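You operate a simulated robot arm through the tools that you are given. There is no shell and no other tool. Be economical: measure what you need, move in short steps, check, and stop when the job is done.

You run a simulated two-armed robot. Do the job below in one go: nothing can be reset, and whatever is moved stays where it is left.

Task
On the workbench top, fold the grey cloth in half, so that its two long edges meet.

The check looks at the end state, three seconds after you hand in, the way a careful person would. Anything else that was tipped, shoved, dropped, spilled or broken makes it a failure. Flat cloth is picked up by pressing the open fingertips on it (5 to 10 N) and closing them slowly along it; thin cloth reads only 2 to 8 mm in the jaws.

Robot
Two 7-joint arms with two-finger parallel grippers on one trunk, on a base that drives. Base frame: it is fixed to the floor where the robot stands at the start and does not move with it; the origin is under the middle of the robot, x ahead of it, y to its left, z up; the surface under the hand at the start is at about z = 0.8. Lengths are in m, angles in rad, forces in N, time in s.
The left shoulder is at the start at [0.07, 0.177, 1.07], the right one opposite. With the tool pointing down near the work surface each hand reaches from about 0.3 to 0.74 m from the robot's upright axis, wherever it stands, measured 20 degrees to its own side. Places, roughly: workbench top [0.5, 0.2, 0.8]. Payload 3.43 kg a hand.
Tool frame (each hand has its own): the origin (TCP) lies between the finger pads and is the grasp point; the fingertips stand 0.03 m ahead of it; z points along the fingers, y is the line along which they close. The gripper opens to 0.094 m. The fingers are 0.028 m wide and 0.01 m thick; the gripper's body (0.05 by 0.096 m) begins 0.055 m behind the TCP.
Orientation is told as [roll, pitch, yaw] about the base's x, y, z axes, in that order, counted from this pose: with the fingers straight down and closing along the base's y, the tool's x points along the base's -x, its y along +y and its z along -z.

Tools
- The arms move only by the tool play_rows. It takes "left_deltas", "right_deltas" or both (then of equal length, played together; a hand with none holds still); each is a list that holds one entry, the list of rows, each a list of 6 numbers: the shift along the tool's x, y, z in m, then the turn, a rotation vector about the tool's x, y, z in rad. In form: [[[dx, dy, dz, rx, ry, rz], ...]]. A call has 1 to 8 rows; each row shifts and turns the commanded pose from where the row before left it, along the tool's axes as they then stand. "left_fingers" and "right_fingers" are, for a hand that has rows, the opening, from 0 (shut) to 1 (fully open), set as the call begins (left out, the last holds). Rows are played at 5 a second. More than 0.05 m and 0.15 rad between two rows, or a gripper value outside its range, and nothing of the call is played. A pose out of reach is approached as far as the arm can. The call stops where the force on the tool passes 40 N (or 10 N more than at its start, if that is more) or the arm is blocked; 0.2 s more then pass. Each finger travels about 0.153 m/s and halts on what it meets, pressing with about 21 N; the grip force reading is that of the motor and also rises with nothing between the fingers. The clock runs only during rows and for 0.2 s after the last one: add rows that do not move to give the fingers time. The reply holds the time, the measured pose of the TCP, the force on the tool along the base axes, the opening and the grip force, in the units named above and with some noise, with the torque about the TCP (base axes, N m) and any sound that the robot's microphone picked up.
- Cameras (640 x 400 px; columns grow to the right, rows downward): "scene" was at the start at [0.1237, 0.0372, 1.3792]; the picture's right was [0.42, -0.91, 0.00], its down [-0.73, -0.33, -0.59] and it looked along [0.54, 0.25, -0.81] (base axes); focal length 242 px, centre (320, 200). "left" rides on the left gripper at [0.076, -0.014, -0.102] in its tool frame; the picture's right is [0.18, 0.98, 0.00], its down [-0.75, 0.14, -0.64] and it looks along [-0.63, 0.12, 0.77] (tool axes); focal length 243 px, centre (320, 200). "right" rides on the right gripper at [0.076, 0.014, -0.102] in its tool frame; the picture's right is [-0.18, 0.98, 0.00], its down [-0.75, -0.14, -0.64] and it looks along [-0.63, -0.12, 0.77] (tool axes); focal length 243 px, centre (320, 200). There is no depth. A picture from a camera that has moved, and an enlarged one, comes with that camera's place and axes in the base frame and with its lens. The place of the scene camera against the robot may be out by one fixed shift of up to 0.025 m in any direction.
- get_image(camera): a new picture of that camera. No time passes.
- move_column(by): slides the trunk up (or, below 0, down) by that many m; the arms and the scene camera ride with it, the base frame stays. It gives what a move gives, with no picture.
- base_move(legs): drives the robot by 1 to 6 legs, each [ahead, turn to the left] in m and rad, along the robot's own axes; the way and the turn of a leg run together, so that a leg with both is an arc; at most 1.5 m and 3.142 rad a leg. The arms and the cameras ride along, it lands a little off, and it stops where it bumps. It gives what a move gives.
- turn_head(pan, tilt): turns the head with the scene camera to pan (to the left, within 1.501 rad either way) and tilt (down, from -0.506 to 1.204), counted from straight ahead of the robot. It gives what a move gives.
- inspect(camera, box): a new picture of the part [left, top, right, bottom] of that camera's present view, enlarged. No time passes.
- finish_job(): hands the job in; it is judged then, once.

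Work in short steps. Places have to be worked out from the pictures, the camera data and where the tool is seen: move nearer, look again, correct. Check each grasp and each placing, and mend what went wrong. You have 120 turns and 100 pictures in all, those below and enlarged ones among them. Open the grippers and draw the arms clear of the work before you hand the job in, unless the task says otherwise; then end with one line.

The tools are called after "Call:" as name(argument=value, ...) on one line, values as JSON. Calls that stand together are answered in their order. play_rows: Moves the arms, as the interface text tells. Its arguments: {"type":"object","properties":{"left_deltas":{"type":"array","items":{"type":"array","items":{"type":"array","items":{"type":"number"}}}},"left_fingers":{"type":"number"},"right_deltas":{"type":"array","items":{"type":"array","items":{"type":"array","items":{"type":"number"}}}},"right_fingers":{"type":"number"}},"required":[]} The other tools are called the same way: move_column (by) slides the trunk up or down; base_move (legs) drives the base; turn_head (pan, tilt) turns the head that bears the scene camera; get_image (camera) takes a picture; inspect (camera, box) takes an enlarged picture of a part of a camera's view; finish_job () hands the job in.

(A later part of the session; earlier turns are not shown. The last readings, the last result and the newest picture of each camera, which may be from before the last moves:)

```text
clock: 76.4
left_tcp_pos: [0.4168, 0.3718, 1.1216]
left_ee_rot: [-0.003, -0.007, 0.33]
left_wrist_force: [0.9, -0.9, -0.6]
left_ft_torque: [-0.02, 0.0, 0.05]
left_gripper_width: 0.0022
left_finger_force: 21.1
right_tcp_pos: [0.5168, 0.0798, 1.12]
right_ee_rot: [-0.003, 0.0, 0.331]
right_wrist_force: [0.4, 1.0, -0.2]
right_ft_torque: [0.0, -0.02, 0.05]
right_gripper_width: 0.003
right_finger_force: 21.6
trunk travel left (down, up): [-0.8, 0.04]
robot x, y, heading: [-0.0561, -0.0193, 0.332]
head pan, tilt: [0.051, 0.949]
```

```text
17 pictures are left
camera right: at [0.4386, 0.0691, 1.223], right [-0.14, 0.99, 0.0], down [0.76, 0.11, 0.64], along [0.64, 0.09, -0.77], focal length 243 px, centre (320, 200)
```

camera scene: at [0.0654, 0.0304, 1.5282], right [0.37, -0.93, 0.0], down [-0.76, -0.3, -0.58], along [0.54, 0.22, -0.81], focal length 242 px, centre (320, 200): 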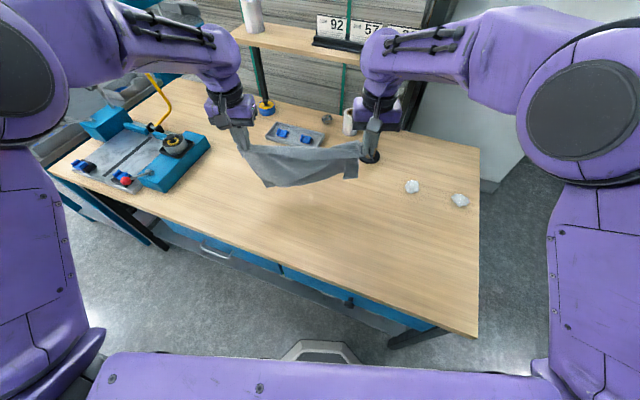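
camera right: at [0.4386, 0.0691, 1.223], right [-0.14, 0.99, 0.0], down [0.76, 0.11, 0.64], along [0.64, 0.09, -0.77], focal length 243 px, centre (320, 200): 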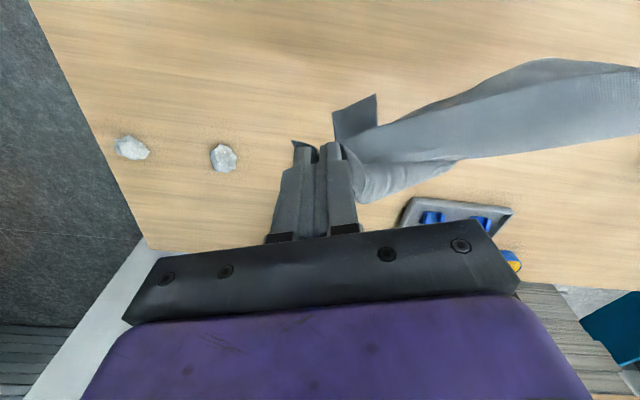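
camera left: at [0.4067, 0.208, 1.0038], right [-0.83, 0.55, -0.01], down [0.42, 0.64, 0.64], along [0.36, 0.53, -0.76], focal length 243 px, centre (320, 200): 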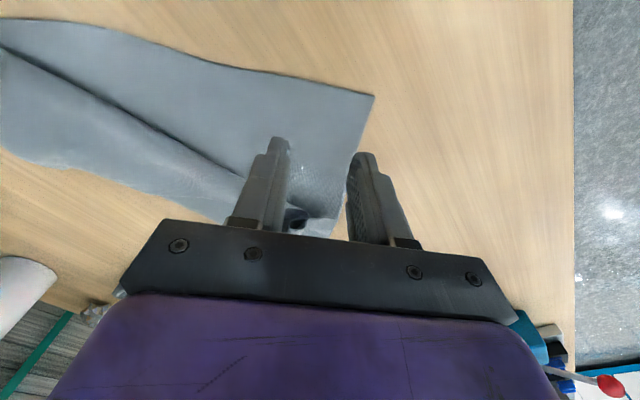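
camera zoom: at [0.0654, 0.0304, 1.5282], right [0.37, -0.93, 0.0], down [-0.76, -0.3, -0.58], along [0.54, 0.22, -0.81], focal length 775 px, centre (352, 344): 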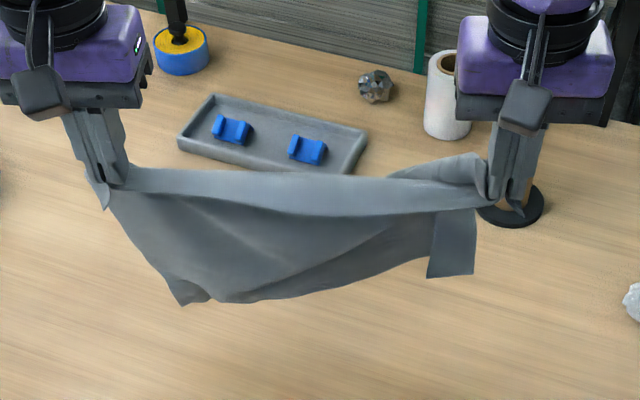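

The cloth hangs but the right side is bunched. I widen the hands 2 cm each and look again.

Call:
play_rows(left_deltas=[[[0, 0.005, 0, 0, 0, 0], [0, 0.003, 0, 0, 0, 0], [0, 0, 0, 0, 0, 0], [0, 0, 0, 0, 0, 0]]], right_deltas=[[[0, -0.005, 0, 0, 0, 0], [0, -0.003, 0, 0, 0, 0], [0, 0, 0, 0, 0, 0], [0, 0, 0, 0, 0, 0]]])

Call:
turn_head(pan=0.0, tilt=0.75)

Call:
inspect(camera="scene", box=[190, 130, 450, 290])

```text
clock: 77.4
left_tcp_pos: [0.4152, 0.3787, 1.1203]
left_ee_rot: [-0.006, -0.007, 0.329]
left_wrist_force: [4.3, -13.0, -0.4]
left_ft_torque: [-0.4, -0.13, 0.0]
left_gripper_width: 0.0022
left_finger_force: 21.1
right_tcp_pos: [0.5162, 0.0712, 1.1188]
right_ee_rot: [-0.005, -0.001, 0.329]
right_wrist_force: [-5.5, 13.6, 0.0]
right_ft_torque: [0.41, 0.17, 0.12]
right_gripper_width: 0.0033
right_finger_force: 20.8
trunk travel left (down, up): [-0.8, 0.04]
robot x, y, heading: [-0.0538, -0.0188, 0.331]
head pan, tilt: [0.051, 0.949]
```

```text
clock: 78.1
left_tcp_pos: [0.4154, 0.3795, 1.1203]
left_ee_rot: [-0.003, -0.006, 0.328]
left_wrist_force: [5.2, -14.8, -0.6]
left_ft_torque: [-0.45, -0.16, -0.03]
left_gripper_width: 0.0023
left_finger_force: 21.2
right_tcp_pos: [0.5169, 0.0727, 1.121]
right_ee_rot: [-0.004, -0.003, 0.328]
right_wrist_force: [-5.9, 15.1, -0.4]
right_ft_torque: [0.49, 0.2, 0.14]
right_gripper_width: 0.0036
right_finger_force: 21.3
trunk travel left (down, up): [-0.8, 0.04]
robot x, y, heading: [-0.0559, -0.0201, 0.331]
head pan, tilt: [0.0, 0.75]
```

```text
2.46 times, centred on (320, 210) of scene
camera zoom: at [0.0761, 0.0303, 1.5438], right [0.32, -0.95, 0.0], down [-0.65, -0.22, -0.73], along [0.69, 0.24, -0.68], focal length 596 px, centre (320, 175)
```

zoom: 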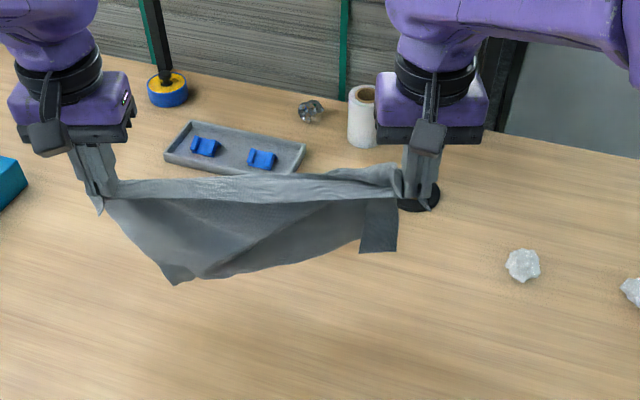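

The far-right corner seems draped over the edge and possibly caught in the right jaw. Hanging from a single corner will unfold it, so I relax, open the right hand and let the cloth hang from the left.

Call:
play_rows(right_deltas=[[[0, 0.006, 0, 0, 0, 0], [0, 0.006, 0, 0, 0, 0], [0, 0, 0, 0, 0, 0]]])

Call:
play_rows(right_deltas=[[[0, 0, 0, 0, 0, 0], [0, 0, -0.03, 0, 0, 0], [0, -0.03, -0.03, 0, 0, 0], [0, -0.04, 0, 0, 0, 0], [0, -0.04, 0, 0, 0, 0], [0, 0, 0, 0, 0, 0]]], right_fingers=0.6)

Call:
play_rows(left_deltas=[[[0, -0.03, -0.035, 0, 0, 0], [0, -0.03, -0.035, 0, 0, 0], [0, -0.03, -0.035, 0, 0, 0], [0, -0.03, -0.035, 0, 0, 0], [0, 0, 0, 0, 0, 0], [0, 0, 0, 0, 0, 0]]])

Call:
get_image(camera="scene")

```text
clock: 78.9
left_tcp_pos: [0.4144, 0.3804, 1.1208]
left_ee_rot: [0.0, -0.007, 0.33]
left_wrist_force: [0.8, -2.1, 0.0]
left_ft_torque: [-0.09, -0.04, 0.0]
left_gripper_width: 0.002
left_finger_force: 21.0
right_tcp_pos: [0.5157, 0.0825, 1.1209]
right_ee_rot: [-0.006, 0.002, 0.33]
right_wrist_force: [-1.2, 2.0, -0.1]
right_ft_torque: [0.08, 0.02, 0.07]
right_gripper_width: 0.0031
right_finger_force: 21.4
trunk travel left (down, up): [-0.8, 0.04]
robot x, y, heading: [-0.0573, -0.0187, 0.328]
head pan, tilt: [0.0, 0.75]
```

```text
clock: 80.3
left_tcp_pos: [0.4145, 0.3801, 1.1201]
left_ee_rot: [-0.004, -0.008, 0.33]
left_wrist_force: [-0.5, 0.1, 0.3]
left_ft_torque: [0.0, -0.02, 0.0]
left_gripper_width: 0.0021
left_finger_force: 20.6
right_tcp_pos: [0.5482, -0.0201, 1.1816]
right_ee_rot: [-0.003, 0.001, 0.33]
right_wrist_force: [0.1, 0.8, 0.1]
right_ft_torque: [-0.05, 0.01, 0.0]
right_gripper_width: 0.0565
right_finger_force: 0.1
trunk travel left (down, up): [-0.8, 0.04]
robot x, y, heading: [-0.0542, -0.0171, 0.328]
head pan, tilt: [0.0, 0.75]
```

```text
clock: 81.7
left_tcp_pos: [0.4555, 0.2644, 1.2573]
left_ee_rot: [-0.005, -0.005, 0.329]
left_wrist_force: [-0.2, 0.9, 0.0]
left_ft_torque: [-0.03, 0.02, 0.0]
left_gripper_width: 0.0021
left_finger_force: 21.0
right_tcp_pos: [0.549, -0.0187, 1.1801]
right_ee_rot: [-0.004, -0.001, 0.33]
right_wrist_force: [-0.8, 0.4, -0.4]
right_ft_torque: [0.04, 0.0, -0.01]
right_gripper_width: 0.0564
right_finger_force: 0.1
trunk travel left (down, up): [-0.8, 0.04]
robot x, y, heading: [-0.056, -0.0215, 0.327]
head pan, tilt: [0.0, 0.75]
```

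```text
15 pictures are left
camera scene: at [0.076, 0.0309, 1.5438], right [0.32, -0.95, 0.0], down [-0.65, -0.22, -0.73], along [0.69, 0.24, -0.68], focal length 242 px, centre (320, 200)
```

scene: 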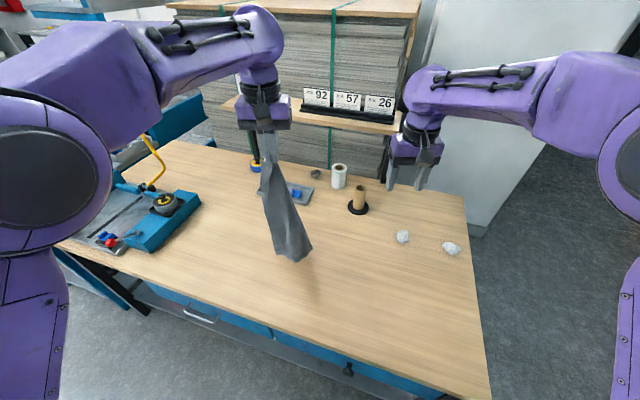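

The cloth hangs nicely from one corner. I move it right and forward, then lay it down diagonally while sweeping left and back.

Call:
play_rows(left_deltas=[[[-0.011, -0.045, 0, 0, 0, 0], [-0.011, -0.045, 0, 0, 0, 0], [-0.011, -0.045, 0, 0, 0, 0], [-0.011, -0.045, 0, 0, 0, 0], [0, 0, 0, 0, 0, 0], [0, 0, 0, 0, 0, 0]]], right_deltas=[[[0.02, -0.04, -0.01, 0, 0, 0], [0.02, -0.04, -0.01, 0, 0, 0], [0.02, -0.04, -0.01, 0, 0, 0], [0.02, -0.03, -0.01, 0, 0, 0], [0, 0, 0, 0, 0, 0], [0, 0, 0, 0, 0, 0]]])

Call:
play_rows(left_deltas=[[[0.006, 0.015, 0.045, 0, 0, 0], [0.008, 0.02, 0.042, 0, 0, 0], [0.01, 0.025, 0.038, 0, 0, 0], [0.012, 0.03, 0.034, 0, 0, 0], [0.013, 0.032, 0.032, 0, 0, 0], [0.013, 0.035, 0.03, 0, 0, 0], [0.014, 0.035, 0.03, 0, 0, 0], [0.014, 0.035, 0.03, 0, 0, 0]]])

Call:
play_rows(left_deltas=[[[0.015, 0.038, 0.025, 0, 0, 0], [0.015, 0.038, 0.025, 0, 0, 0], [0.015, 0.038, 0.02, 0, 0, 0], [0.012, 0.035, 0.015, 0, 0, 0], [0, 0, 0, 0, 0, 0]]])

Call:
get_image(camera="scene")

```text
clock: 83.1
left_tcp_pos: [0.5166, 0.149, 1.2383]
left_ee_rot: [-0.004, -0.008, 0.332]
left_wrist_force: [0.4, -0.2, -0.2]
left_ft_torque: [-0.03, 0.03, 0.03]
left_gripper_width: 0.0021
left_finger_force: 21.1
left hand out of reach, approached as far as the arm can: row 3, 4
right_tcp_pos: [0.5227, -0.1871, 1.2203]
right_ee_rot: [-0.004, 0.002, 0.328]
right_wrist_force: [0.2, 0.8, -0.1]
right_ft_torque: [0.02, 0.0, -0.01]
right_gripper_width: 0.0564
right_finger_force: 0.1
trunk travel left (down, up): [-0.8, 0.04]
robot x, y, heading: [-0.0569, -0.0207, 0.332]
head pan, tilt: [0.0, 0.75]
```

```text
clock: 84.9
left_tcp_pos: [0.5507, 0.3079, 1.0819]
left_ee_rot: [-0.008, -0.006, 0.331]
left_wrist_force: [-0.5, 0.2, -0.2]
left_ft_torque: [0.0, -0.01, 0.03]
left_gripper_width: 0.0022
left_finger_force: 20.9
left hand out of reach, approached as far as the arm can: row 1, 2, 3, 4, 5, 6, 7, 8
right_tcp_pos: [0.5237, -0.1858, 1.2196]
right_ee_rot: [-0.005, 0.001, 0.33]
right_wrist_force: [0.3, 0.4, -0.4]
right_ft_torque: [-0.04, 0.0, 0.02]
right_gripper_width: 0.0565
right_finger_force: 0.0
trunk travel left (down, up): [-0.8, 0.04]
robot x, y, heading: [-0.0583, -0.017, 0.33]
head pan, tilt: [0.0, 0.75]
```

```text
clock: 86.1
left_tcp_pos: [0.5178, 0.4499, 0.9959]
left_ee_rot: [-0.003, -0.006, 0.33]
left_wrist_force: [-0.9, -0.2, 0.4]
left_ft_torque: [0.0, 0.01, 0.04]
left_gripper_width: 0.0021
left_finger_force: 20.6
left hand out of reach, approached as far as the arm can: row 1, 2, 3, 4
right_tcp_pos: [0.5218, -0.1889, 1.2205]
right_ee_rot: [-0.003, 0.0, 0.329]
right_wrist_force: [-0.5, -0.3, 0.0]
right_ft_torque: [0.01, -0.03, 0.01]
right_gripper_width: 0.0563
right_finger_force: 0.0
trunk travel left (down, up): [-0.8, 0.04]
robot x, y, heading: [-0.0579, -0.0205, 0.331]
head pan, tilt: [0.0, 0.75]
```

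```text
14 pictures are left
camera scene: at [0.0763, 0.0295, 1.5438], right [0.32, -0.95, 0.0], down [-0.65, -0.22, -0.73], along [0.69, 0.24, -0.68], focal length 242 px, centre (320, 200)
```

scene: 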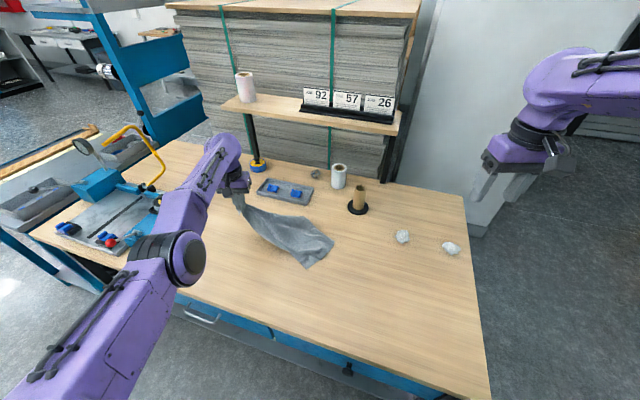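

Lowering the trunk restores reach. Then I drag the held corner back to about (0.335, 0.47) to lay the cloth out diagonally.

Call:
move_column(by=-0.12)

Call:
play_rows(left_deltas=[[[0.0333, 0.0156, 0.006, 0, 0, 0], [0.0333, 0.0156, 0.006, 0, 0, 0], [0.0333, 0.0156, 0.006, 0, 0, 0], [0.0333, 0.0156, 0.006, 0, 0, 0], [0.0333, 0.0156, 0.004, 0, 0, 0], [0, 0, 0, 0, 0, 0]]])

Call:
inspect(camera="scene", box=[180, 110, 440, 270])

```text
clock: 87.6
left_tcp_pos: [0.5161, 0.4481, 0.8766]
left_ee_rot: [-0.002, -0.006, 0.33]
left_wrist_force: [-1.2, -0.7, 0.6]
left_ft_torque: [-0.02, 0.0, 0.02]
left_gripper_width: 0.0021
left_finger_force: 21.3
right_tcp_pos: [0.5223, -0.1883, 1.1011]
right_ee_rot: [-0.003, -0.001, 0.329]
right_wrist_force: [0.0, 1.2, -0.1]
right_ft_torque: [0.01, 0.0, -0.02]
right_gripper_width: 0.0564
right_finger_force: 0.1
trunk travel left (down, up): [-0.68, 0.16]
robot x, y, heading: [-0.0558, -0.0178, 0.332]
head pan, tilt: [0.0, 0.75]
```

```text
clock: 89.0
left_tcp_pos: [0.4741, 0.5336, 0.8329]
left_ee_rot: [-0.001, -0.004, 0.33]
left_wrist_force: [0.8, -0.3, 4.4]
left_ft_torque: [-0.05, -0.01, 0.02]
left_gripper_width: 0.0025
left_finger_force: 20.9
left hand out of reach, approached as far as the arm can: row 1, 2, 3, 4, 5
right_tcp_pos: [0.5228, -0.1884, 1.1003]
right_ee_rot: [-0.003, 0.001, 0.328]
right_wrist_force: [1.0, 0.2, 0.0]
right_ft_torque: [-0.01, 0.04, 0.03]
right_gripper_width: 0.0565
right_finger_force: 0.0
trunk travel left (down, up): [-0.68, 0.16]
robot x, y, heading: [-0.0545, -0.0174, 0.329]
head pan, tilt: [0.0, 0.75]
```

```text
2.46 times, centred on (310, 190) of scene
camera zoom: at [0.0759, 0.0291, 1.4239], right [0.32, -0.95, 0.0], down [-0.65, -0.22, -0.73], along [0.69, 0.24, -0.68], focal length 596 px, centre (345, 225)
```

zoom: 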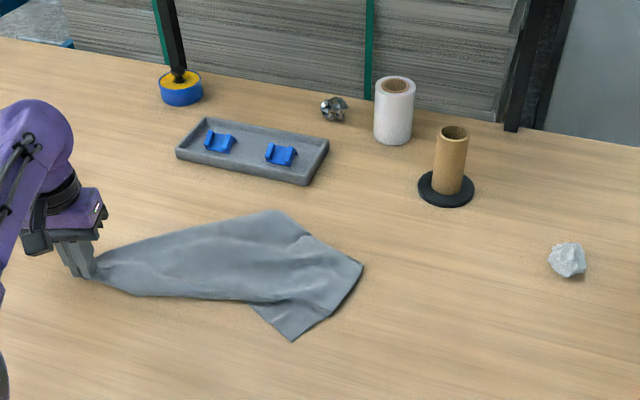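

The near-right corner appears to lie bottom-centre at about (0.466, 0.232), single layer. I bring the right hand there, yawed about -0.44 to match that edge.

Call:
play_rows(right_deltas=[[[0, 0, 0, 0, 0, 0.13], [0, 0, 0, 0, 0, 0.13], [0, 0, 0, 0, 0, 0.13], [0, 0, 0, 0, 0, 0.13], [0, 0, 0, 0, 0, 0.13], [0, 0, 0, 0, 0, 0.12], [0.0201, 0.0356, 0.0182, 0, 0, 0], [0.0201, 0.0356, 0.0182, 0, 0, 0]]], right_fingers=0.35)

Call:
play_rows(right_deltas=[[[0.0201, 0.0356, 0.0182, 0, 0, 0], [0.0201, 0.0356, 0.0182, 0, 0, 0], [0.0201, 0.0356, 0.0182, 0, 0, 0], [0.0201, 0.0356, 0.0182, 0, 0, 0], [0.0201, 0.0356, 0.0182, 0, 0, 0], [0.0201, 0.0356, 0.0182, 0, 0, 0], [0.0201, 0.0356, 0.0182, 0, 0, 0], [0, 0, 0, 0, 0, 0]]])

Call:
get_image(camera="right")

```text
clock: 90.8
left_tcp_pos: [0.4743, 0.5341, 0.8339]
left_ee_rot: [-0.004, -0.006, 0.329]
left_wrist_force: [-0.1, -0.1, 6.1]
left_ft_torque: [-0.07, 0.0, -0.02]
left_gripper_width: 0.0022
left_finger_force: 21.1
right_tcp_pos: [0.5164, -0.108, 1.0625]
right_ee_rot: [-0.001, -0.003, -0.443]
right_wrist_force: [0.2, 0.3, -0.7]
right_ft_torque: [0.01, -0.01, -0.02]
right_gripper_width: 0.033
right_finger_force: 0.0
trunk travel left (down, up): [-0.68, 0.16]
robot x, y, heading: [-0.0574, -0.0203, 0.333]
head pan, tilt: [0.0, 0.75]
```

```text
clock: 92.6
left_tcp_pos: [0.4737, 0.5344, 0.8351]
left_ee_rot: [-0.001, -0.006, 0.33]
left_wrist_force: [-0.4, 0.9, 5.5]
left_ft_torque: [-0.03, -0.05, 0.01]
left_gripper_width: 0.0024
left_finger_force: 20.7
right_tcp_pos: [0.502, 0.1757, 0.9376]
right_ee_rot: [0.005, 0.005, -0.456]
right_wrist_force: [-0.2, -1.2, -0.7]
right_ft_torque: [0.02, 0.0, -0.02]
right_gripper_width: 0.0329
right_finger_force: 0.0
trunk travel left (down, up): [-0.68, 0.16]
robot x, y, heading: [-0.057, -0.0183, 0.331]
head pan, tilt: [0.0, 0.75]
```

```text
12 pictures are left
camera right: at [0.4398, 0.2203, 1.0413], right [0.6, 0.8, 0.0], down [0.62, -0.46, 0.64], along [0.51, -0.38, -0.77], focal length 243 px, centre (320, 200)
```

right: 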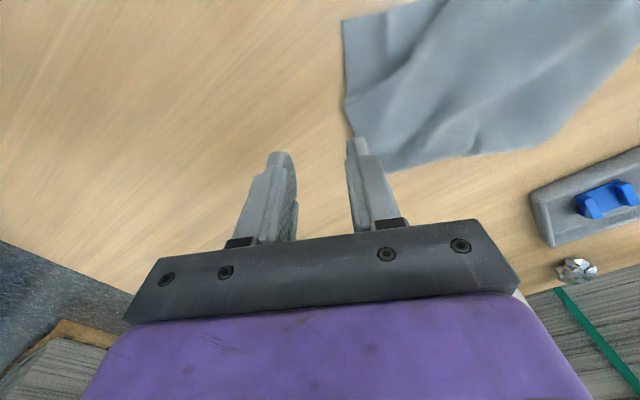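

Bottom corner confirmed at (0.4615, 0.227). I move over its pinch point (0.485, 0.2535) and descend.

Call:
play_rows(right_deltas=[[[0.0124, 0.0157, 0.015, 0, 0, 0], [0.0124, 0.0157, 0.015, 0, 0, 0], [0.0124, 0.0157, 0.015, 0, 0, 0], [0.0124, 0.0157, 0.015, 0, 0, 0], [0, 0, 0.02, 0, 0, 0], [0, 0, 0.018, 0, 0, 0], [0, 0, 0.003, 0, 0, 0], [0, 0, 0, 0, 0, 0]]])

Call:
inspect(camera="right", box=[160, 0, 520, 230])

```text
clock: 94.4
left_tcp_pos: [0.4739, 0.5341, 0.8342]
left_ee_rot: [-0.005, -0.006, 0.331]
left_wrist_force: [0.0, 0.6, 4.8]
left_ft_torque: [-0.02, -0.05, 0.0]
left_gripper_width: 0.0022
left_finger_force: 21.2
right_tcp_pos: [0.4767, 0.2548, 0.8346]
right_ee_rot: [0.0, -0.004, -0.442]
right_wrist_force: [-0.4, 0.5, 0.0]
right_ft_torque: [0.0, 0.0, 0.0]
right_gripper_width: 0.0328
right_finger_force: 0.1
trunk travel left (down, up): [-0.68, 0.16]
robot x, y, heading: [-0.057, -0.0193, 0.326]
head pan, tilt: [0.0, 0.75]
```

```text
1.74 times, centred on (340, 115) of right
camera zoom: at [0.4138, 0.3007, 0.9374], right [0.59, 0.81, 0.0], down [0.62, -0.45, 0.64], along [0.52, -0.38, -0.76], focal length 422 px, centre (285, 348)
```

zoom: 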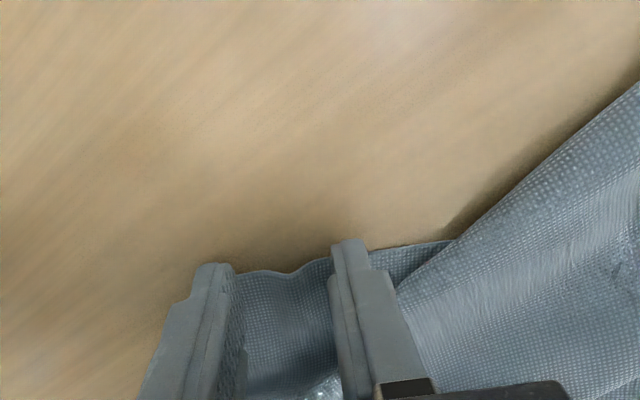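

The jaws straddle the single-layer corner edge. I press, close and lift.

Call:
play_rows(right_deltas=[[[0, 0, 0.002, 0, 0, 0], [0, 0, 0.0015, 0, 0, 0], [0, 0, 0, 0, 0, 0]]])

Call:
play_rows(right_deltas=[[[0, 0, 0.0005, 0, 0, 0], [0, 0, 0, 0, 0, 0]]], right_fingers=0.22)

Call:
play_rows(right_deltas=[[[0, 0, 0, 0, 0, 0]]], right_fingers=0.12)

Call:
play_rows(right_deltas=[[[0, 0, 0, 0, 0, 0], [0, 0, 0, 0, 0, 0], [0, 0, 0, 0, 0, 0], [0, 0, -0.03, 0, 0, 0], [0, 0, -0.03, 0, 0, 0]]], left_deltas=[[[0, 0, 0, 0, 0, 0], [0, 0, 0, 0, 0, 0], [0, 0, 0, 0, 0, 0], [0, 0, -0.03, 0, 0, 0], [0, 0, -0.03, 0, 0, 0]]], right_fingers=0.0)

```text
clock: 95.2
left_tcp_pos: [0.4728, 0.5339, 0.8338]
left_ee_rot: [-0.004, -0.005, 0.33]
left_wrist_force: [-0.3, -0.5, 5.8]
left_ft_torque: [-0.01, -0.02, -0.01]
left_gripper_width: 0.0026
left_finger_force: 20.9
right_tcp_pos: [0.4771, 0.2538, 0.8318]
right_ee_rot: [0.0, -0.003, -0.442]
right_wrist_force: [1.6, 0.2, 3.5]
right_ft_torque: [0.02, -0.01, 0.0]
right_gripper_width: 0.0329
right_finger_force: 0.1
trunk travel left (down, up): [-0.68, 0.16]
robot x, y, heading: [-0.0551, -0.0209, 0.328]
head pan, tilt: [0.0, 0.75]
```

```text
clock: 95.8
left_tcp_pos: [0.4749, 0.5333, 0.8338]
left_ee_rot: [-0.005, -0.007, 0.33]
left_wrist_force: [0.9, 0.3, 4.9]
left_ft_torque: [-0.01, -0.03, 0.04]
left_gripper_width: 0.0025
left_finger_force: 21.3
right_tcp_pos: [0.477, 0.2534, 0.831]
right_ee_rot: [-0.001, -0.005, -0.443]
right_wrist_force: [1.5, 1.0, 6.3]
right_ft_torque: [0.0, -0.04, -0.01]
right_gripper_width: 0.0202
right_finger_force: 0.0
trunk travel left (down, up): [-0.68, 0.16]
robot x, y, heading: [-0.0581, -0.0172, 0.327]
head pan, tilt: [0.0, 0.75]
```

```text
clock: 96.2
left_tcp_pos: [0.4744, 0.5329, 0.8343]
left_ee_rot: [-0.004, -0.006, 0.33]
left_wrist_force: [1.5, 0.6, 4.1]
left_ft_torque: [0.0, -0.02, -0.01]
left_gripper_width: 0.0024
left_finger_force: 20.9
right_tcp_pos: [0.4752, 0.2538, 0.832]
right_ee_rot: [0.0, -0.003, -0.442]
right_wrist_force: [0.0, 0.6, 6.6]
right_ft_torque: [0.0, -0.04, -0.01]
right_gripper_width: 0.0107
right_finger_force: 0.1
trunk travel left (down, up): [-0.68, 0.16]
robot x, y, heading: [-0.0556, -0.0166, 0.329]
head pan, tilt: [0.0, 0.75]
```

```text
clock: 97.4
left_tcp_pos: [0.4786, 0.5357, 0.8903]
left_ee_rot: [-0.004, -0.005, 0.329]
left_wrist_force: [-0.1, 0.4, 0.2]
left_ft_torque: [0.01, 0.01, 0.04]
left_gripper_width: 0.0022
left_finger_force: 20.8
left hand out of reach, approached as far as the arm can: row 5
right_tcp_pos: [0.4764, 0.2551, 0.8903]
right_ee_rot: [-0.002, 0.0, -0.442]
right_wrist_force: [0.2, -0.5, 0.5]
right_ft_torque: [-0.01, -0.04, 0.0]
right_gripper_width: 0.0022
right_finger_force: 20.7
trunk travel left (down, up): [-0.68, 0.16]
robot x, y, heading: [-0.0607, -0.0216, 0.33]
head pan, tilt: [0.0, 0.75]
```

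Both grips read 2.2 mm, single layer. I bring the hands square in front of the robot, 0.31 m apart, then raise the trunk to hang the cloth.

Call:
play_rows(left_deltas=[[[0.0254, -0.0264, -0.012, 0, 0, 0], [0.0254, -0.0264, -0.012, 0, 0, 0], [0.0254, -0.0264, -0.012, 0, 0, 0], [0.0254, -0.0264, -0.012, 0, 0, 0], [0.0254, -0.0264, -0.012, 0, 0, 0], [0, 0, 0, 0, 0, 0]]], right_deltas=[[[0, 0, -0.01, 0, 0, -0.13], [0, 0, -0.01, 0, 0, -0.13], [0, 0, -0.01, 0, 0, -0.13], [0, 0, -0.01, 0, 0, -0.13], [0, 0, -0.01, 0, 0, -0.13], [0, 0, -0.01, 0, 0, -0.12]]])

Call:
play_rows(right_deltas=[[[0.0085, -0.0443, 0, 0, 0, 0], [0.0085, -0.0443, 0, 0, 0, 0], [0.0085, -0.0443, 0, 0, 0, 0], [0.0085, -0.0343, 0, 0, 0, 0], [0, 0, 0, 0, 0, 0]]])

Call:
move_column(by=0.16)

Call:
inspect(camera="scene", box=[160, 120, 440, 290])

```text
clock: 98.8
left_tcp_pos: [0.5257, 0.4221, 0.9567]
left_ee_rot: [-0.004, -0.002, 0.33]
left_wrist_force: [0.8, 0.3, 0.4]
left_ft_torque: [0.02, -0.02, 0.0]
left_gripper_width: 0.0023
left_finger_force: 21.1
left hand out of reach, approached as far as the arm can: row 1, 2, 3, 4, 5
right_tcp_pos: [0.4766, 0.2574, 0.9492]
right_ee_rot: [-0.002, 0.001, 0.331]
right_wrist_force: [0.1, -0.2, -0.2]
right_ft_torque: [-0.01, 0.0, -0.01]
right_gripper_width: 0.0023
right_finger_force: 20.6
trunk travel left (down, up): [-0.68, 0.16]
robot x, y, heading: [-0.0575, -0.023, 0.325]
head pan, tilt: [0.0, 0.75]
```

```text
clock: 100.0
left_tcp_pos: [0.5262, 0.4203, 0.9568]
left_ee_rot: [-0.008, 0.0, 0.328]
left_wrist_force: [-0.7, -22.6, -0.5]
left_ft_torque: [-0.73, 0.05, -0.1]
left_gripper_width: 0.0023
left_finger_force: 20.7
right_tcp_pos: [0.4988, 0.0906, 0.95]
right_ee_rot: [0.0, 0.001, 0.328]
right_wrist_force: [2.2, 23.0, -0.6]
right_ft_torque: [0.73, -0.08, 0.22]
right_gripper_width: 0.0025
right_finger_force: 20.7
trunk travel left (down, up): [-0.68, 0.16]
robot x, y, heading: [-0.0587, -0.0195, 0.33]
head pan, tilt: [0.0, 0.75]
```

```text
clock: 101.9
left_tcp_pos: [0.5254, 0.4212, 1.116]
left_ee_rot: [-0.007, -0.002, 0.328]
left_wrist_force: [-1.6, -27.8, 0.2]
left_ft_torque: [-0.83, 0.1, -0.06]
left_gripper_width: 0.0023
left_finger_force: 20.6
right_tcp_pos: [0.4992, 0.0891, 1.1085]
right_ee_rot: [-0.002, 0.001, 0.329]
right_wrist_force: [1.5, 27.0, 0.0]
right_ft_torque: [0.89, -0.07, 0.24]
right_gripper_width: 0.0024
right_finger_force: 21.2
trunk travel left (down, up): [-0.84, 0.0]
robot x, y, heading: [-0.0587, -0.0175, 0.329]
head pan, tilt: [0.0, 0.75]
```

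```text
2.29 times, centred on (300, 205) of scene
camera zoom: at [0.0764, 0.0303, 1.5837], right [0.32, -0.95, 0.0], down [-0.65, -0.22, -0.73], along [0.69, 0.24, -0.68], focal length 554 px, centre (366, 189)
```

zoom: 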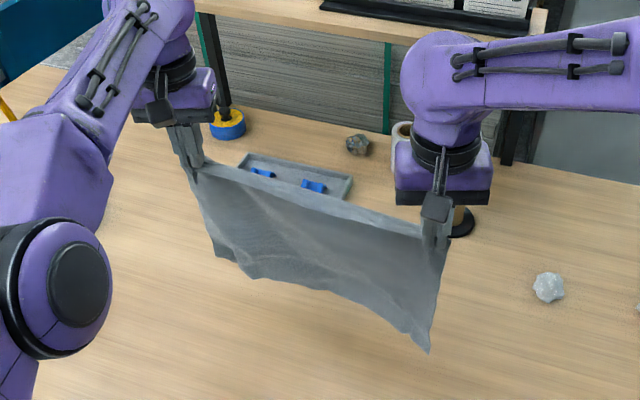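

Excellent: the whole cloth now hangs cleanly from its long edge. I ease the tension, square the hands to the edge, and drive forward 5 cm for reach.

Call:
play_rows(left_deltas=[[[0, -0.003, 0, 0, 0, 0], [0, 0, 0, 0, 0, 0.127], [0, 0, 0, 0, 0, 0.127], [0, 0, 0, 0, 0, 0.127], [0, 0, 0, 0, 0, 0]]], right_deltas=[[[0, 0.007, 0, 0, 0, 0], [0, 0, 0, 0, 0, 0.127], [0, 0, 0, 0, 0, 0.127], [0, 0, 0, 0, 0, 0.127], [0, 0, 0, 0, 0, 0]]])

Call:
base_move(legs=[[0.05, 0]])

Call:
play_rows(left_deltas=[[[0.04, -0.003, 0, 0, 0, 0], [0.04, -0.003, 0, 0, 0, 0], [0.04, -0.003, 0, 0, 0, 0], [0.04, -0.003, 0, 0, 0, 0], [0, 0, 0, 0, 0, 0], [0, 0, 0, 0, 0, 0]]], right_deltas=[[[0.037, -0.003, 0, 0, 0, 0], [0.037, -0.003, 0, 0, 0, 0], [0.037, -0.003, 0, 0, 0, 0], [0.037, -0.003, 0, 0, 0, 0], [0, 0, 0, 0, 0, 0], [0, 0, 0, 0, 0, 0]]])

```text
clock: 103.1
left_tcp_pos: [0.5259, 0.419, 1.1175]
left_ee_rot: [-0.001, -0.003, -0.054]
left_wrist_force: [-1.2, -18.2, -0.7]
left_ft_torque: [-0.57, 0.04, 0.02]
left_gripper_width: 0.0023
left_finger_force: 21.1
right_tcp_pos: [0.4978, 0.0939, 1.1086]
right_ee_rot: [-0.005, -0.002, -0.054]
right_wrist_force: [1.1, 18.4, 0.9]
right_ft_torque: [0.53, -0.01, 0.23]
right_gripper_width: 0.0024
right_finger_force: 21.4
trunk travel left (down, up): [-0.84, 0.0]
robot x, y, heading: [-0.0543, -0.0175, 0.33]
head pan, tilt: [0.0, 0.75]
```

```text
clock: 104.0
left_tcp_pos: [0.5722, 0.4344, 1.1239]
left_ee_rot: [0.0, -0.011, -0.05]
left_wrist_force: [-2.2, -21.7, -1.6]
left_ft_torque: [-0.66, 0.03, -0.02]
left_gripper_width: 0.0022
left_finger_force: 20.9
right_tcp_pos: [0.5365, 0.1072, 1.1146]
right_ee_rot: [0.004, -0.01, -0.052]
right_wrist_force: [2.5, 20.9, 0.4]
right_ft_torque: [0.62, -0.01, 0.24]
right_gripper_width: 0.0024
right_finger_force: 21.0
trunk travel left (down, up): [-0.84, 0.0]
robot x, y, heading: [-0.0128, -0.0053, 0.334]
head pan, tilt: [0.0, 0.75]
```

```text
clock: 105.4
left_tcp_pos: [0.5604, 0.4713, 1.1333]
left_ee_rot: [0.001, -0.009, -0.052]
left_wrist_force: [0.5, -1.5, -0.2]
left_ft_torque: [0.03, 0.03, 0.0]
left_gripper_width: 0.0
left_finger_force: 21.1
left hand out of reach, approached as far as the arm can: row 1, 2, 3, 4
right_tcp_pos: [0.3911, 0.1053, 1.1128]
right_ee_rot: [0.0, -0.007, -0.054]
right_wrist_force: [0.6, -0.2, 0.0]
right_ft_torque: [-0.01, 0.0, -0.03]
right_gripper_width: 0.0024
right_finger_force: 20.7
trunk travel left (down, up): [-0.84, 0.0]
robot x, y, heading: [-0.0095, -0.0013, 0.328]
head pan, tilt: [0.0, 0.75]
```

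The left arm was stuck at its reach limit and lost its grip while the right moved. The right still holds its corner; I first recover the left arm toward a comfortable pose.

Call:
play_rows(left_deltas=[[[0.03, 0, 0.01, 0, 0, -0.1], [0.03, 0, 0.01, 0, 0, -0.1], [0.03, 0, 0.01, 0, 0, -0.1], [0.03, 0, 0.01, 0, 0, 0], [0.03, 0, 0.01, 0, 0, 0]]])

Call:
play_rows(left_deltas=[[[0.03, -0.01, 0.02, 0, 0, 0], [0.03, -0.01, 0.02, 0, 0, 0], [0.03, -0.01, 0.02, 0, 0, 0], [0, 0, 0, 0, 0, 0]]])

```text
clock: 106.6
left_tcp_pos: [0.5475, 0.5089, 1.0894]
left_ee_rot: [-0.004, -0.007, 0.251]
left_wrist_force: [-0.7, -0.7, -0.3]
left_ft_torque: [-0.01, -0.02, 0.02]
left_gripper_width: 0.0
left_finger_force: 21.3
left hand out of reach, approached as far as the arm can: row 1, 2, 3, 4, 5
right_tcp_pos: [0.3912, 0.1062, 1.1126]
right_ee_rot: [0.0, -0.008, -0.051]
right_wrist_force: [0.1, 0.0, -0.9]
right_ft_torque: [0.03, -0.01, 0.02]
right_gripper_width: 0.0023
right_finger_force: 20.9
trunk travel left (down, up): [-0.84, 0.0]
robot x, y, heading: [-0.0084, -0.0027, 0.334]
head pan, tilt: [0.0, 0.75]
```

```text
clock: 107.6
left_tcp_pos: [0.5539, 0.4948, 1.0234]
left_ee_rot: [-0.004, -0.009, 0.246]
left_wrist_force: [0.0, 0.4, -0.4]
left_ft_torque: [-0.01, -0.01, -0.03]
left_gripper_width: 0.0002
left_finger_force: 21.2
left hand out of reach, approached as far as the arm can: row 1, 2, 3
right_tcp_pos: [0.3907, 0.1058, 1.113]
right_ee_rot: [0.001, -0.008, -0.053]
right_wrist_force: [-0.1, -0.8, -0.1]
right_ft_torque: [-0.02, -0.04, 0.0]
right_gripper_width: 0.0023
right_finger_force: 20.8
trunk travel left (down, up): [-0.84, 0.0]
robot x, y, heading: [-0.009, -0.0053, 0.331]
head pan, tilt: [0.0, 0.75]
```

The left arm is stuck at full stretch. Pitching the hand forward should draw the wrist back and bend the elbow; then I retract.

Call:
play_rows(left_deltas=[[[0, 0, 0, 0, -0.13, 0], [0, 0, 0, 0, -0.13, 0], [0, 0, 0, 0, -0.13, 0], [0, 0, 0, 0, -0.13, 0], [0.03, 0, -0.02, 0, 0, 0], [0.03, 0, -0.02, 0, 0, 0], [0.03, 0, -0.02, 0, 0, 0], [0, 0, 0, 0, 0, 0]]])

```text
clock: 109.4
left_tcp_pos: [0.6326, 0.5354, 1.0129]
left_ee_rot: [-0.002, -0.53, 0.252]
left_wrist_force: [0.4, 0.2, -0.5]
left_ft_torque: [-0.02, -0.02, 0.03]
left_gripper_width: 0.0
left_finger_force: 21.2
left hand out of reach, approached as far as the arm can: row 1, 2, 3, 4, 5, 6, 7
right_tcp_pos: [0.3909, 0.1062, 1.1117]
right_ee_rot: [0.0, -0.007, -0.053]
right_wrist_force: [-0.1, -0.2, -0.4]
right_ft_torque: [-0.01, 0.0, -0.02]
right_gripper_width: 0.0024
right_finger_force: 21.6
trunk travel left (down, up): [-0.84, 0.0]
robot x, y, heading: [-0.0056, -0.0059, 0.329]
head pan, tilt: [0.0, 0.75]
```

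Still locked. I command a longer straight retract within one call so the target moves well inside the arm's reach.

Call:
play_rows(left_deltas=[[[0.02, 0, -0.01, 0, 0.13, 0], [0.02, 0, -0.01, 0, 0.13, 0], [0.03, 0, -0.01, 0, 0.13, 0], [0.03, 0, 0, 0, 0.13, 0], [0.04, 0, 0, 0, 0, 0], [0.04, 0, 0, 0, 0, 0], [0.04, 0, 0, 0, 0, 0], [0.04, 0, 0, 0, 0, 0]]])

```text
clock: 111.2
left_tcp_pos: [0.5296, 0.5375, 0.9945]
left_ee_rot: [-0.004, -0.007, 0.25]
left_wrist_force: [0.2, -0.2, 0.1]
left_ft_torque: [-0.01, 0.01, -0.02]
left_gripper_width: 0.0
left_finger_force: 21.0
left hand out of reach, approached as far as the arm can: row 3, 4, 5, 6, 7, 8
right_tcp_pos: [0.3904, 0.1055, 1.1133]
right_ee_rot: [0.0, -0.008, -0.052]
right_wrist_force: [0.0, -1.3, 0.0]
right_ft_torque: [0.02, 0.0, -0.03]
right_gripper_width: 0.0026
right_finger_force: 21.0
trunk travel left (down, up): [-0.84, 0.0]
robot x, y, heading: [-0.0092, -0.0049, 0.33]
head pan, tilt: [0.0, 0.75]
```

I try a retract aimed exactly from the wrist toward the left shoulder.

Call:
play_rows(left_deltas=[[[0.0423, -0.0148, -0.0045, 0, 0, 0], [0.0423, -0.0148, -0.0045, 0, 0, 0], [0.0423, -0.0148, -0.0045, 0, 0, 0], [0.0423, -0.0148, -0.0045, 0, 0, 0], [0.0423, -0.0148, -0.0045, 0, 0, 0]]])

```text
clock: 112.4
left_tcp_pos: [0.5294, 0.5365, 0.9954]
left_ee_rot: [-0.003, -0.009, 0.249]
left_wrist_force: [0.0, -0.5, -0.3]
left_ft_torque: [0.02, -0.04, -0.01]
left_gripper_width: 0.0001
left_finger_force: 20.8
left hand out of reach, approached as far as the arm can: row 1, 2, 3, 4, 5
right_tcp_pos: [0.3897, 0.1059, 1.112]
right_ee_rot: [0.001, -0.009, -0.053]
right_wrist_force: [0.3, 0.9, -0.8]
right_ft_torque: [-0.06, 0.03, -0.02]
right_gripper_width: 0.0022
right_finger_force: 20.8
trunk travel left (down, up): [-0.84, 0.0]
robot x, y, heading: [-0.0078, -0.0045, 0.329]
head pan, tilt: [0.0, 0.75]
```

Call:
play_rows(left_deltas=[[[0, 0, 0, 0, 0.12, 0], [0, 0, 0, 0, 0.12, 0], [0, 0, 0, 0, 0.12, 0], [0, 0, 0, 0, 0.12, 0], [0.03, 0, 0, 0, 0, 0], [0.03, 0, 0, 0, 0, 0], [0.03, 0, 0, 0, 0, 0]]])

```text
clock: 114.0
left_tcp_pos: [0.3586, 0.5105, 1.0443]
left_ee_rot: [-0.001, 0.47, 0.248]
left_wrist_force: [0.2, -0.3, 0.1]
left_ft_torque: [-0.02, -0.01, -0.01]
left_gripper_width: 0.0
left_finger_force: 21.0
left hand out of reach, approached as far as the arm can: row 1, 2, 3, 4
right_tcp_pos: [0.3894, 0.1065, 1.1122]
right_ee_rot: [0.0, -0.008, -0.049]
right_wrist_force: [-0.3, 0.5, -0.3]
right_ft_torque: [0.01, -0.01, -0.01]
right_gripper_width: 0.0024
right_finger_force: 20.8
trunk travel left (down, up): [-0.84, 0.0]
robot x, y, heading: [-0.0118, -0.0036, 0.33]
head pan, tilt: [0.0, 0.75]
```

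Freed. I straighten the left hand, and meanwhile move the right hand (still holding its corner) forward-left, then sweep it down and back-right to lay the cloth diagonally.

Call:
play_rows(left_deltas=[[[0.01, 0, 0, 0, -0.12, 0], [0.01, 0, 0, 0, -0.12, 0], [0, 0.02, 0, 0, -0.12, 0], [0, 0.02, 0, 0, -0.11, 0], [0, 0.02, 0, 0, 0, 0]]], right_deltas=[[[-0.0256, 0.04, -0.01, 0, 0, 0], [-0.0256, 0.04, -0.01, 0, 0, 0], [-0.0256, 0.04, -0.01, 0, 0, 0], [-0.0256, 0.04, -0.01, 0, 0, 0], [0, 0, 0, 0, 0, 0]]])

Call:
play_rows(right_deltas=[[[0.014, -0.024, 0.035, 0, 0, 0], [0.015, -0.026, 0.035, 0, 0, 0], [0.016, -0.028, 0.035, 0, 0, 0], [0.018, -0.03, 0.035, 0, 0, 0], [0.018, -0.032, 0.035, 0, 0, 0], [0.018, -0.034, 0.032, 0, 0, 0], [0.018, -0.036, 0.03, 0, 0, 0], [0.018, -0.036, 0.025, 0, 0, 0]]])

Call:
get_image(camera="scene")

```text
clock: 115.2
left_tcp_pos: [0.3246, 0.5643, 1.0522]
left_ee_rot: [-0.004, -0.001, 0.251]
left_wrist_force: [-0.2, -0.2, 0.5]
left_ft_torque: [0.04, 0.0, 0.0]
left_gripper_width: 0.0001
left_finger_force: 20.9
right_tcp_pos: [0.5068, 0.2528, 1.1572]
right_ee_rot: [0.008, -0.006, -0.067]
right_wrist_force: [0.0, -0.5, 0.0]
right_ft_torque: [-0.02, -0.01, -0.02]
right_gripper_width: 0.0025
right_finger_force: 21.0
trunk travel left (down, up): [-0.84, 0.0]
robot x, y, heading: [-0.0091, -0.0035, 0.335]
head pan, tilt: [0.0, 0.75]
```

```text
refused: row 5 steps farther than a row can; nothing moved
```

```text
9 pictures are left
camera scene: at [0.1212, 0.0468, 1.584], right [0.33, -0.95, 0.0], down [-0.64, -0.22, -0.73], along [0.69, 0.24, -0.68], focal length 242 px, centre (320, 200)
```

scene: 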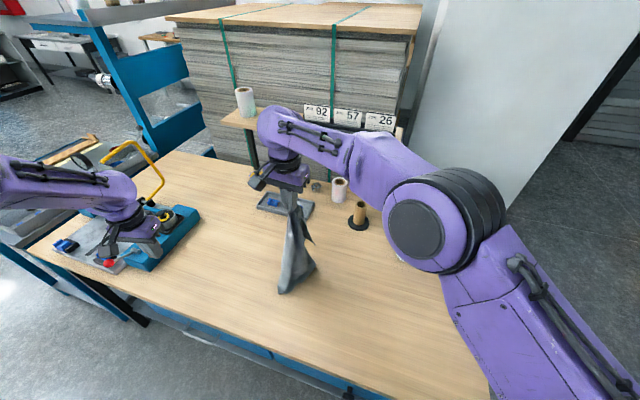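

The sweep was refused as one step was slightly too long; I replay it in shorter steps.

Call:
play_rows(right_deltas=[[[0.01, -0.02, 0.036, 0, 0, 0], [0.01, -0.02, 0.036, 0, 0, 0], [0.01, -0.02, 0.036, 0, 0, 0], [0.01, -0.02, 0.036, 0, 0, 0], [0.01, -0.02, 0.036, 0, 0, 0]]])

Call:
play_rows(right_deltas=[[[0.017, -0.03, 0.017, 0, 0, 0], [0.017, -0.03, 0.017, 0, 0, 0], [0.017, -0.03, 0.017, 0, 0, 0], [0.017, -0.03, 0.017, 0, 0, 0], [0.017, -0.03, 0.017, 0, 0, 0], [0.017, -0.03, 0.012, 0, 0, 0], [0, 0, 0, 0, 0, 0]]])

Call:
inspect(camera="scene", box=[200, 160, 440, 310])

```text
clock: 116.4
left_tcp_pos: [0.3266, 0.5632, 1.0517]
left_ee_rot: [-0.005, 0.001, 0.247]
left_wrist_force: [0.9, -0.6, -0.3]
left_ft_torque: [0.02, 0.0, 0.01]
left_gripper_width: 0.0003
left_finger_force: 21.0
right_tcp_pos: [0.4534, 0.1614, 0.9798]
right_ee_rot: [0.029, 0.0, -0.076]
right_wrist_force: [-0.6, -0.4, -1.0]
right_ft_torque: [0.02, 0.03, 0.02]
right_gripper_width: 0.0025
right_finger_force: 21.1
trunk travel left (down, up): [-0.84, 0.0]
robot x, y, heading: [-0.0092, -0.0034, 0.326]
head pan, tilt: [0.0, 0.75]
```

```text
clock: 118.0
left_tcp_pos: [0.3251, 0.5646, 1.0518]
left_ee_rot: [-0.004, 0.002, 0.248]
left_wrist_force: [0.3, -0.2, 0.5]
left_ft_torque: [0.0, 0.0, -0.01]
left_gripper_width: 0.0
left_finger_force: 20.7
right_tcp_pos: [0.3361, -0.0137, 0.8736]
right_ee_rot: [-0.002, -0.007, -0.049]
right_wrist_force: [0.3, -0.1, 0.2]
right_ft_torque: [0.01, -0.04, -0.01]
right_gripper_width: 0.0021
right_finger_force: 20.7
trunk travel left (down, up): [-0.84, 0.0]
robot x, y, heading: [-0.0077, -0.0065, 0.325]
head pan, tilt: [0.0, 0.75]
```

```text
2.67 times, centred on (320, 235) of scene
camera zoom: at [0.1231, 0.047, 1.5838], right [0.32, -0.95, 0.0], down [-0.65, -0.22, -0.73], along [0.69, 0.24, -0.68], focal length 646 px, centre (320, 107)
```

zoom: 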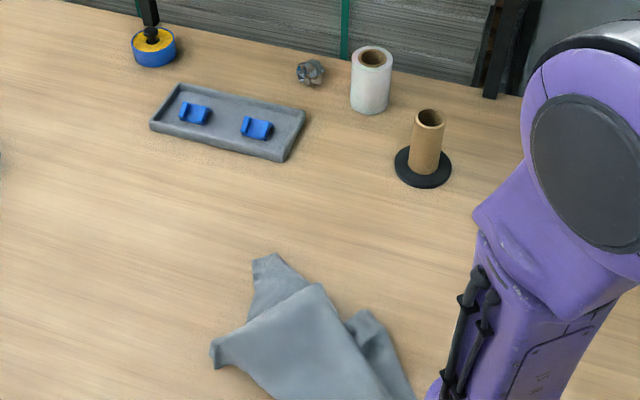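

A corner, most likely the near-left one, lies at about (0.42, 0.29). I bring the left hand over its pinch point, yawed to the edge (-0.25 rad).

Call:
play_rows(left_deltas=[[[0, 0, 0, 0, 0, 0.125], [0, 0, 0, 0, 0, 0.125], [0, 0, 0, 0, 0, 0.125], [0, 0, 0, 0, 0, 0.125], [-0.021, -0.0345, 0.015, 0, 0, 0], [-0.021, -0.0345, 0.015, 0, 0, 0], [-0.021, -0.0345, 0.015, 0, 0, 0], [-0.021, -0.0345, 0.015, 0, 0, 0]]], left_fingers=0.35)

Call:
play_rows(left_deltas=[[[-0.021, -0.0345, 0.018, 0, 0, 0], [-0.021, -0.0345, 0.018, 0, 0, 0], [-0.021, -0.0345, 0.018, 0, 0, 0], [-0.021, -0.0345, 0.018, 0, 0, 0], [0, 0, 0.015, 0, 0, 0], [0, 0, 0, 0, 0, 0]]])

Call:
get_image(camera="left")

```text
clock: 119.8
left_tcp_pos: [0.3754, 0.407, 0.9918]
left_ee_rot: [-0.005, -0.001, -0.251]
left_wrist_force: [-0.1, -1.1, -0.5]
left_ft_torque: [0.01, -0.02, 0.03]
left_gripper_width: 0.0327
left_finger_force: 0.1
right_tcp_pos: [0.3371, -0.0143, 0.8755]
right_ee_rot: [0.003, -0.008, -0.053]
right_wrist_force: [0.8, 0.5, 0.4]
right_ft_torque: [0.0, 0.0, 0.02]
right_gripper_width: 0.0022
right_finger_force: 21.4
trunk travel left (down, up): [-0.84, 0.0]
robot x, y, heading: [-0.0077, -0.005, 0.328]
head pan, tilt: [0.0, 0.75]
```

```text
clock: 121.2
left_tcp_pos: [0.4202, 0.253, 0.9047]
left_ee_rot: [-0.004, -0.003, -0.253]
left_wrist_force: [-0.3, 0.1, 0.2]
left_ft_torque: [-0.01, -0.02, -0.02]
left_gripper_width: 0.0327
left_finger_force: 0.0
right_tcp_pos: [0.3361, -0.0134, 0.875]
right_ee_rot: [0.0, -0.008, -0.051]
right_wrist_force: [0.2, 1.1, 0.6]
right_ft_torque: [0.02, 0.0, 0.0]
right_gripper_width: 0.0022
right_finger_force: 20.8
trunk travel left (down, up): [-0.84, 0.0]
robot x, y, heading: [-0.0096, -0.0035, 0.332]
head pan, tilt: [0.0, 0.75]
```

```text
7 pictures are left
camera left: at [0.3431, 0.2578, 1.0072], right [0.07, 1.0, 0.0], down [0.76, -0.05, 0.64], along [0.64, -0.05, -0.77], focal length 243 px, centre (320, 200)
```

left: 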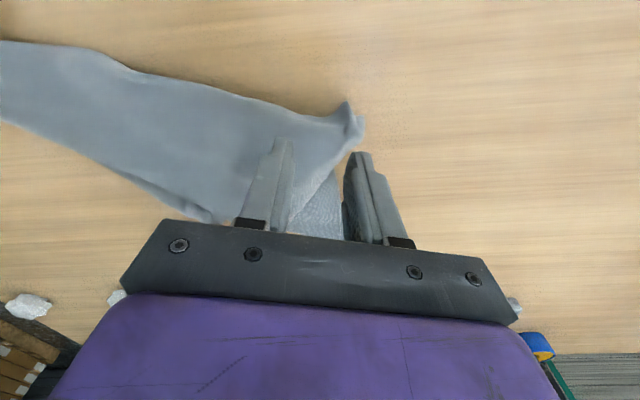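

The corner here looks tucked under by about 6 cm, so a grip now would be wrong. I lift the right hand again to re-hang the cloth and repeat the lay-down with a longer sweep, with the left hand moved out of the way.

Call:
play_rows(left_deltas=[[[0, 0, -0.04, 0, 0, 0], [0, 0.04, -0.02, 0, 0, 0], [0, 0.045, -0.01, 0, 0, 0], [0, 0.045, -0.01, 0, 0, 0], [0, 0.045, 0, 0, 0, 0], [0, 0.045, 0, 0, 0, 0], [0, 0.03, 0, 0, 0, 0], [0, 0, 0, 0, 0, 0]]], right_deltas=[[[0, 0, -0.04, 0, 0, 0], [0, 0, -0.045, 0, 0, 0], [-0.018, 0.025, -0.035, 0, 0, 0], [-0.018, 0.025, -0.035, 0, 0, 0], [-0.018, 0.025, -0.035, 0, 0, 0], [-0.018, 0.025, -0.035, 0, 0, 0], [-0.018, 0.03, -0.033, 0, 0, 0], [-0.018, 0.03, -0.033, 0, 0, 0]]])

Call:
play_rows(right_deltas=[[[-0.02, 0.035, -0.015, 0, 0, 0], [-0.022, 0.035, -0.01, 0, 0, 0], [-0.022, 0.035, 0, 0, 0, 0], [-0.02, 0.035, 0, 0, 0, 0], [-0.018, 0.03, 0, 0, 0, 0], [0, 0, 0, 0, 0, 0], [0, 0, 0, 0, 0, 0]]])

```text
clock: 123.0
left_tcp_pos: [0.4842, 0.4967, 0.9849]
left_ee_rot: [-0.006, 0.0, -0.251]
left_wrist_force: [0.1, 0.3, 0.6]
left_ft_torque: [0.03, -0.03, 0.0]
left_gripper_width: 0.033
left_finger_force: 0.2
right_tcp_pos: [0.4495, 0.1447, 1.1674]
right_ee_rot: [-0.001, -0.006, -0.051]
right_wrist_force: [0.8, -0.3, -0.3]
right_ft_torque: [-0.02, 0.06, -0.03]
right_gripper_width: 0.0023
right_finger_force: 20.9
trunk travel left (down, up): [-0.84, 0.0]
robot x, y, heading: [-0.0086, -0.0059, 0.326]
head pan, tilt: [0.0, 0.75]
```

```text
clock: 124.6
left_tcp_pos: [0.4836, 0.498, 0.9852]
left_ee_rot: [-0.003, -0.001, -0.252]
left_wrist_force: [0.2, 0.0, -0.5]
left_ft_torque: [0.0, 0.02, 0.06]
left_gripper_width: 0.033
left_finger_force: 0.0
right_tcp_pos: [0.5264, 0.2501, 1.1953]
right_ee_rot: [-0.001, -0.006, -0.058]
right_wrist_force: [0.2, 0.4, -0.9]
right_ft_torque: [-0.04, -0.03, 0.02]
right_gripper_width: 0.0022
right_finger_force: 21.1
right hand out of reach, approached as far as the arm can: row 4, 5
trunk travel left (down, up): [-0.84, 0.0]
robot x, y, heading: [-0.0075, -0.0057, 0.329]
head pan, tilt: [0.0, 0.75]
```

Call:
play_rows(right_deltas=[[[0.0178, -0.0273, 0.0295, 0, 0, 0], [0.0178, -0.0273, 0.0295, 0, 0, 0], [0.0178, -0.0273, 0.0295, 0, 0, 0], [0.0178, -0.0273, 0.0295, 0, 0, 0], [0.0178, -0.0273, 0.0295, 0, 0, 0], [0.0178, -0.0273, 0.0295, 0, 0, 0], [0.0178, -0.0273, 0.0295, 0, 0, 0], [0.0178, -0.0273, 0.0295, 0, 0, 0]]])

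Call:
play_rows(right_deltas=[[[0.0178, -0.03, 0.029, 0, 0, 0], [0.0178, -0.03, 0.029, 0, 0, 0], [0.0178, -0.03, 0.025, 0, 0, 0], [0, 0, 0, 0, 0, 0], [0, 0, 0, 0, 0, 0]]])

Call:
inspect(camera="scene", box=[200, 170, 440, 320])

```text
clock: 126.4
left_tcp_pos: [0.4844, 0.4962, 0.9853]
left_ee_rot: [-0.004, 0.0, -0.25]
left_wrist_force: [-1.0, -0.8, -0.5]
left_ft_torque: [0.0, 0.02, 0.0]
left_gripper_width: 0.0328
left_finger_force: 0.0
right_tcp_pos: [0.3797, 0.0464, 0.9636]
right_ee_rot: [0.037, 0.001, -0.076]
right_wrist_force: [-0.2, -0.7, -0.7]
right_ft_torque: [-0.02, -0.04, -0.05]
right_gripper_width: 0.0019
right_finger_force: 20.8
trunk travel left (down, up): [-0.84, 0.0]
robot x, y, heading: [-0.0055, -0.0051, 0.334]
head pan, tilt: [0.0, 0.75]
```

```text
clock: 127.6
left_tcp_pos: [0.4828, 0.4975, 0.985]
left_ee_rot: [-0.004, 0.0, -0.252]
left_wrist_force: [1.2, -0.5, 0.4]
left_ft_torque: [-0.03, -0.01, -0.05]
left_gripper_width: 0.0328
left_finger_force: 0.1
right_tcp_pos: [0.3148, -0.0444, 0.8713]
right_ee_rot: [-0.001, -0.009, -0.05]
right_wrist_force: [0.4, -0.7, -0.2]
right_ft_torque: [0.01, 0.0, 0.02]
right_gripper_width: 0.0021
right_finger_force: 20.8
trunk travel left (down, up): [-0.84, 0.0]
robot x, y, heading: [-0.0101, -0.0032, 0.332]
head pan, tilt: [0.0, 0.75]
```

```text
2.67 times, centred on (320, 245) of scene
camera zoom: at [0.1234, 0.047, 1.5838], right [0.32, -0.95, 0.0], down [-0.65, -0.22, -0.73], along [0.69, 0.24, -0.68], focal length 646 px, centre (320, 80)
```

zoom: 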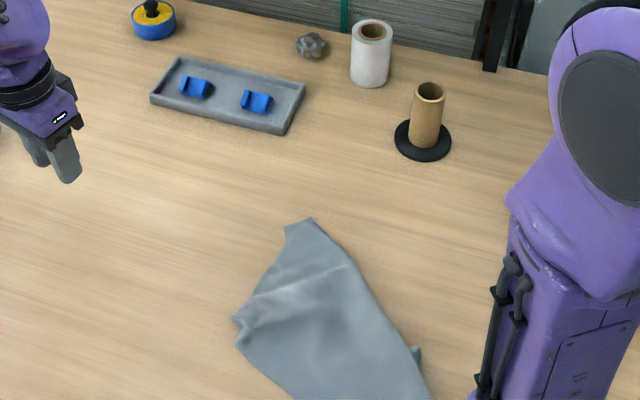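

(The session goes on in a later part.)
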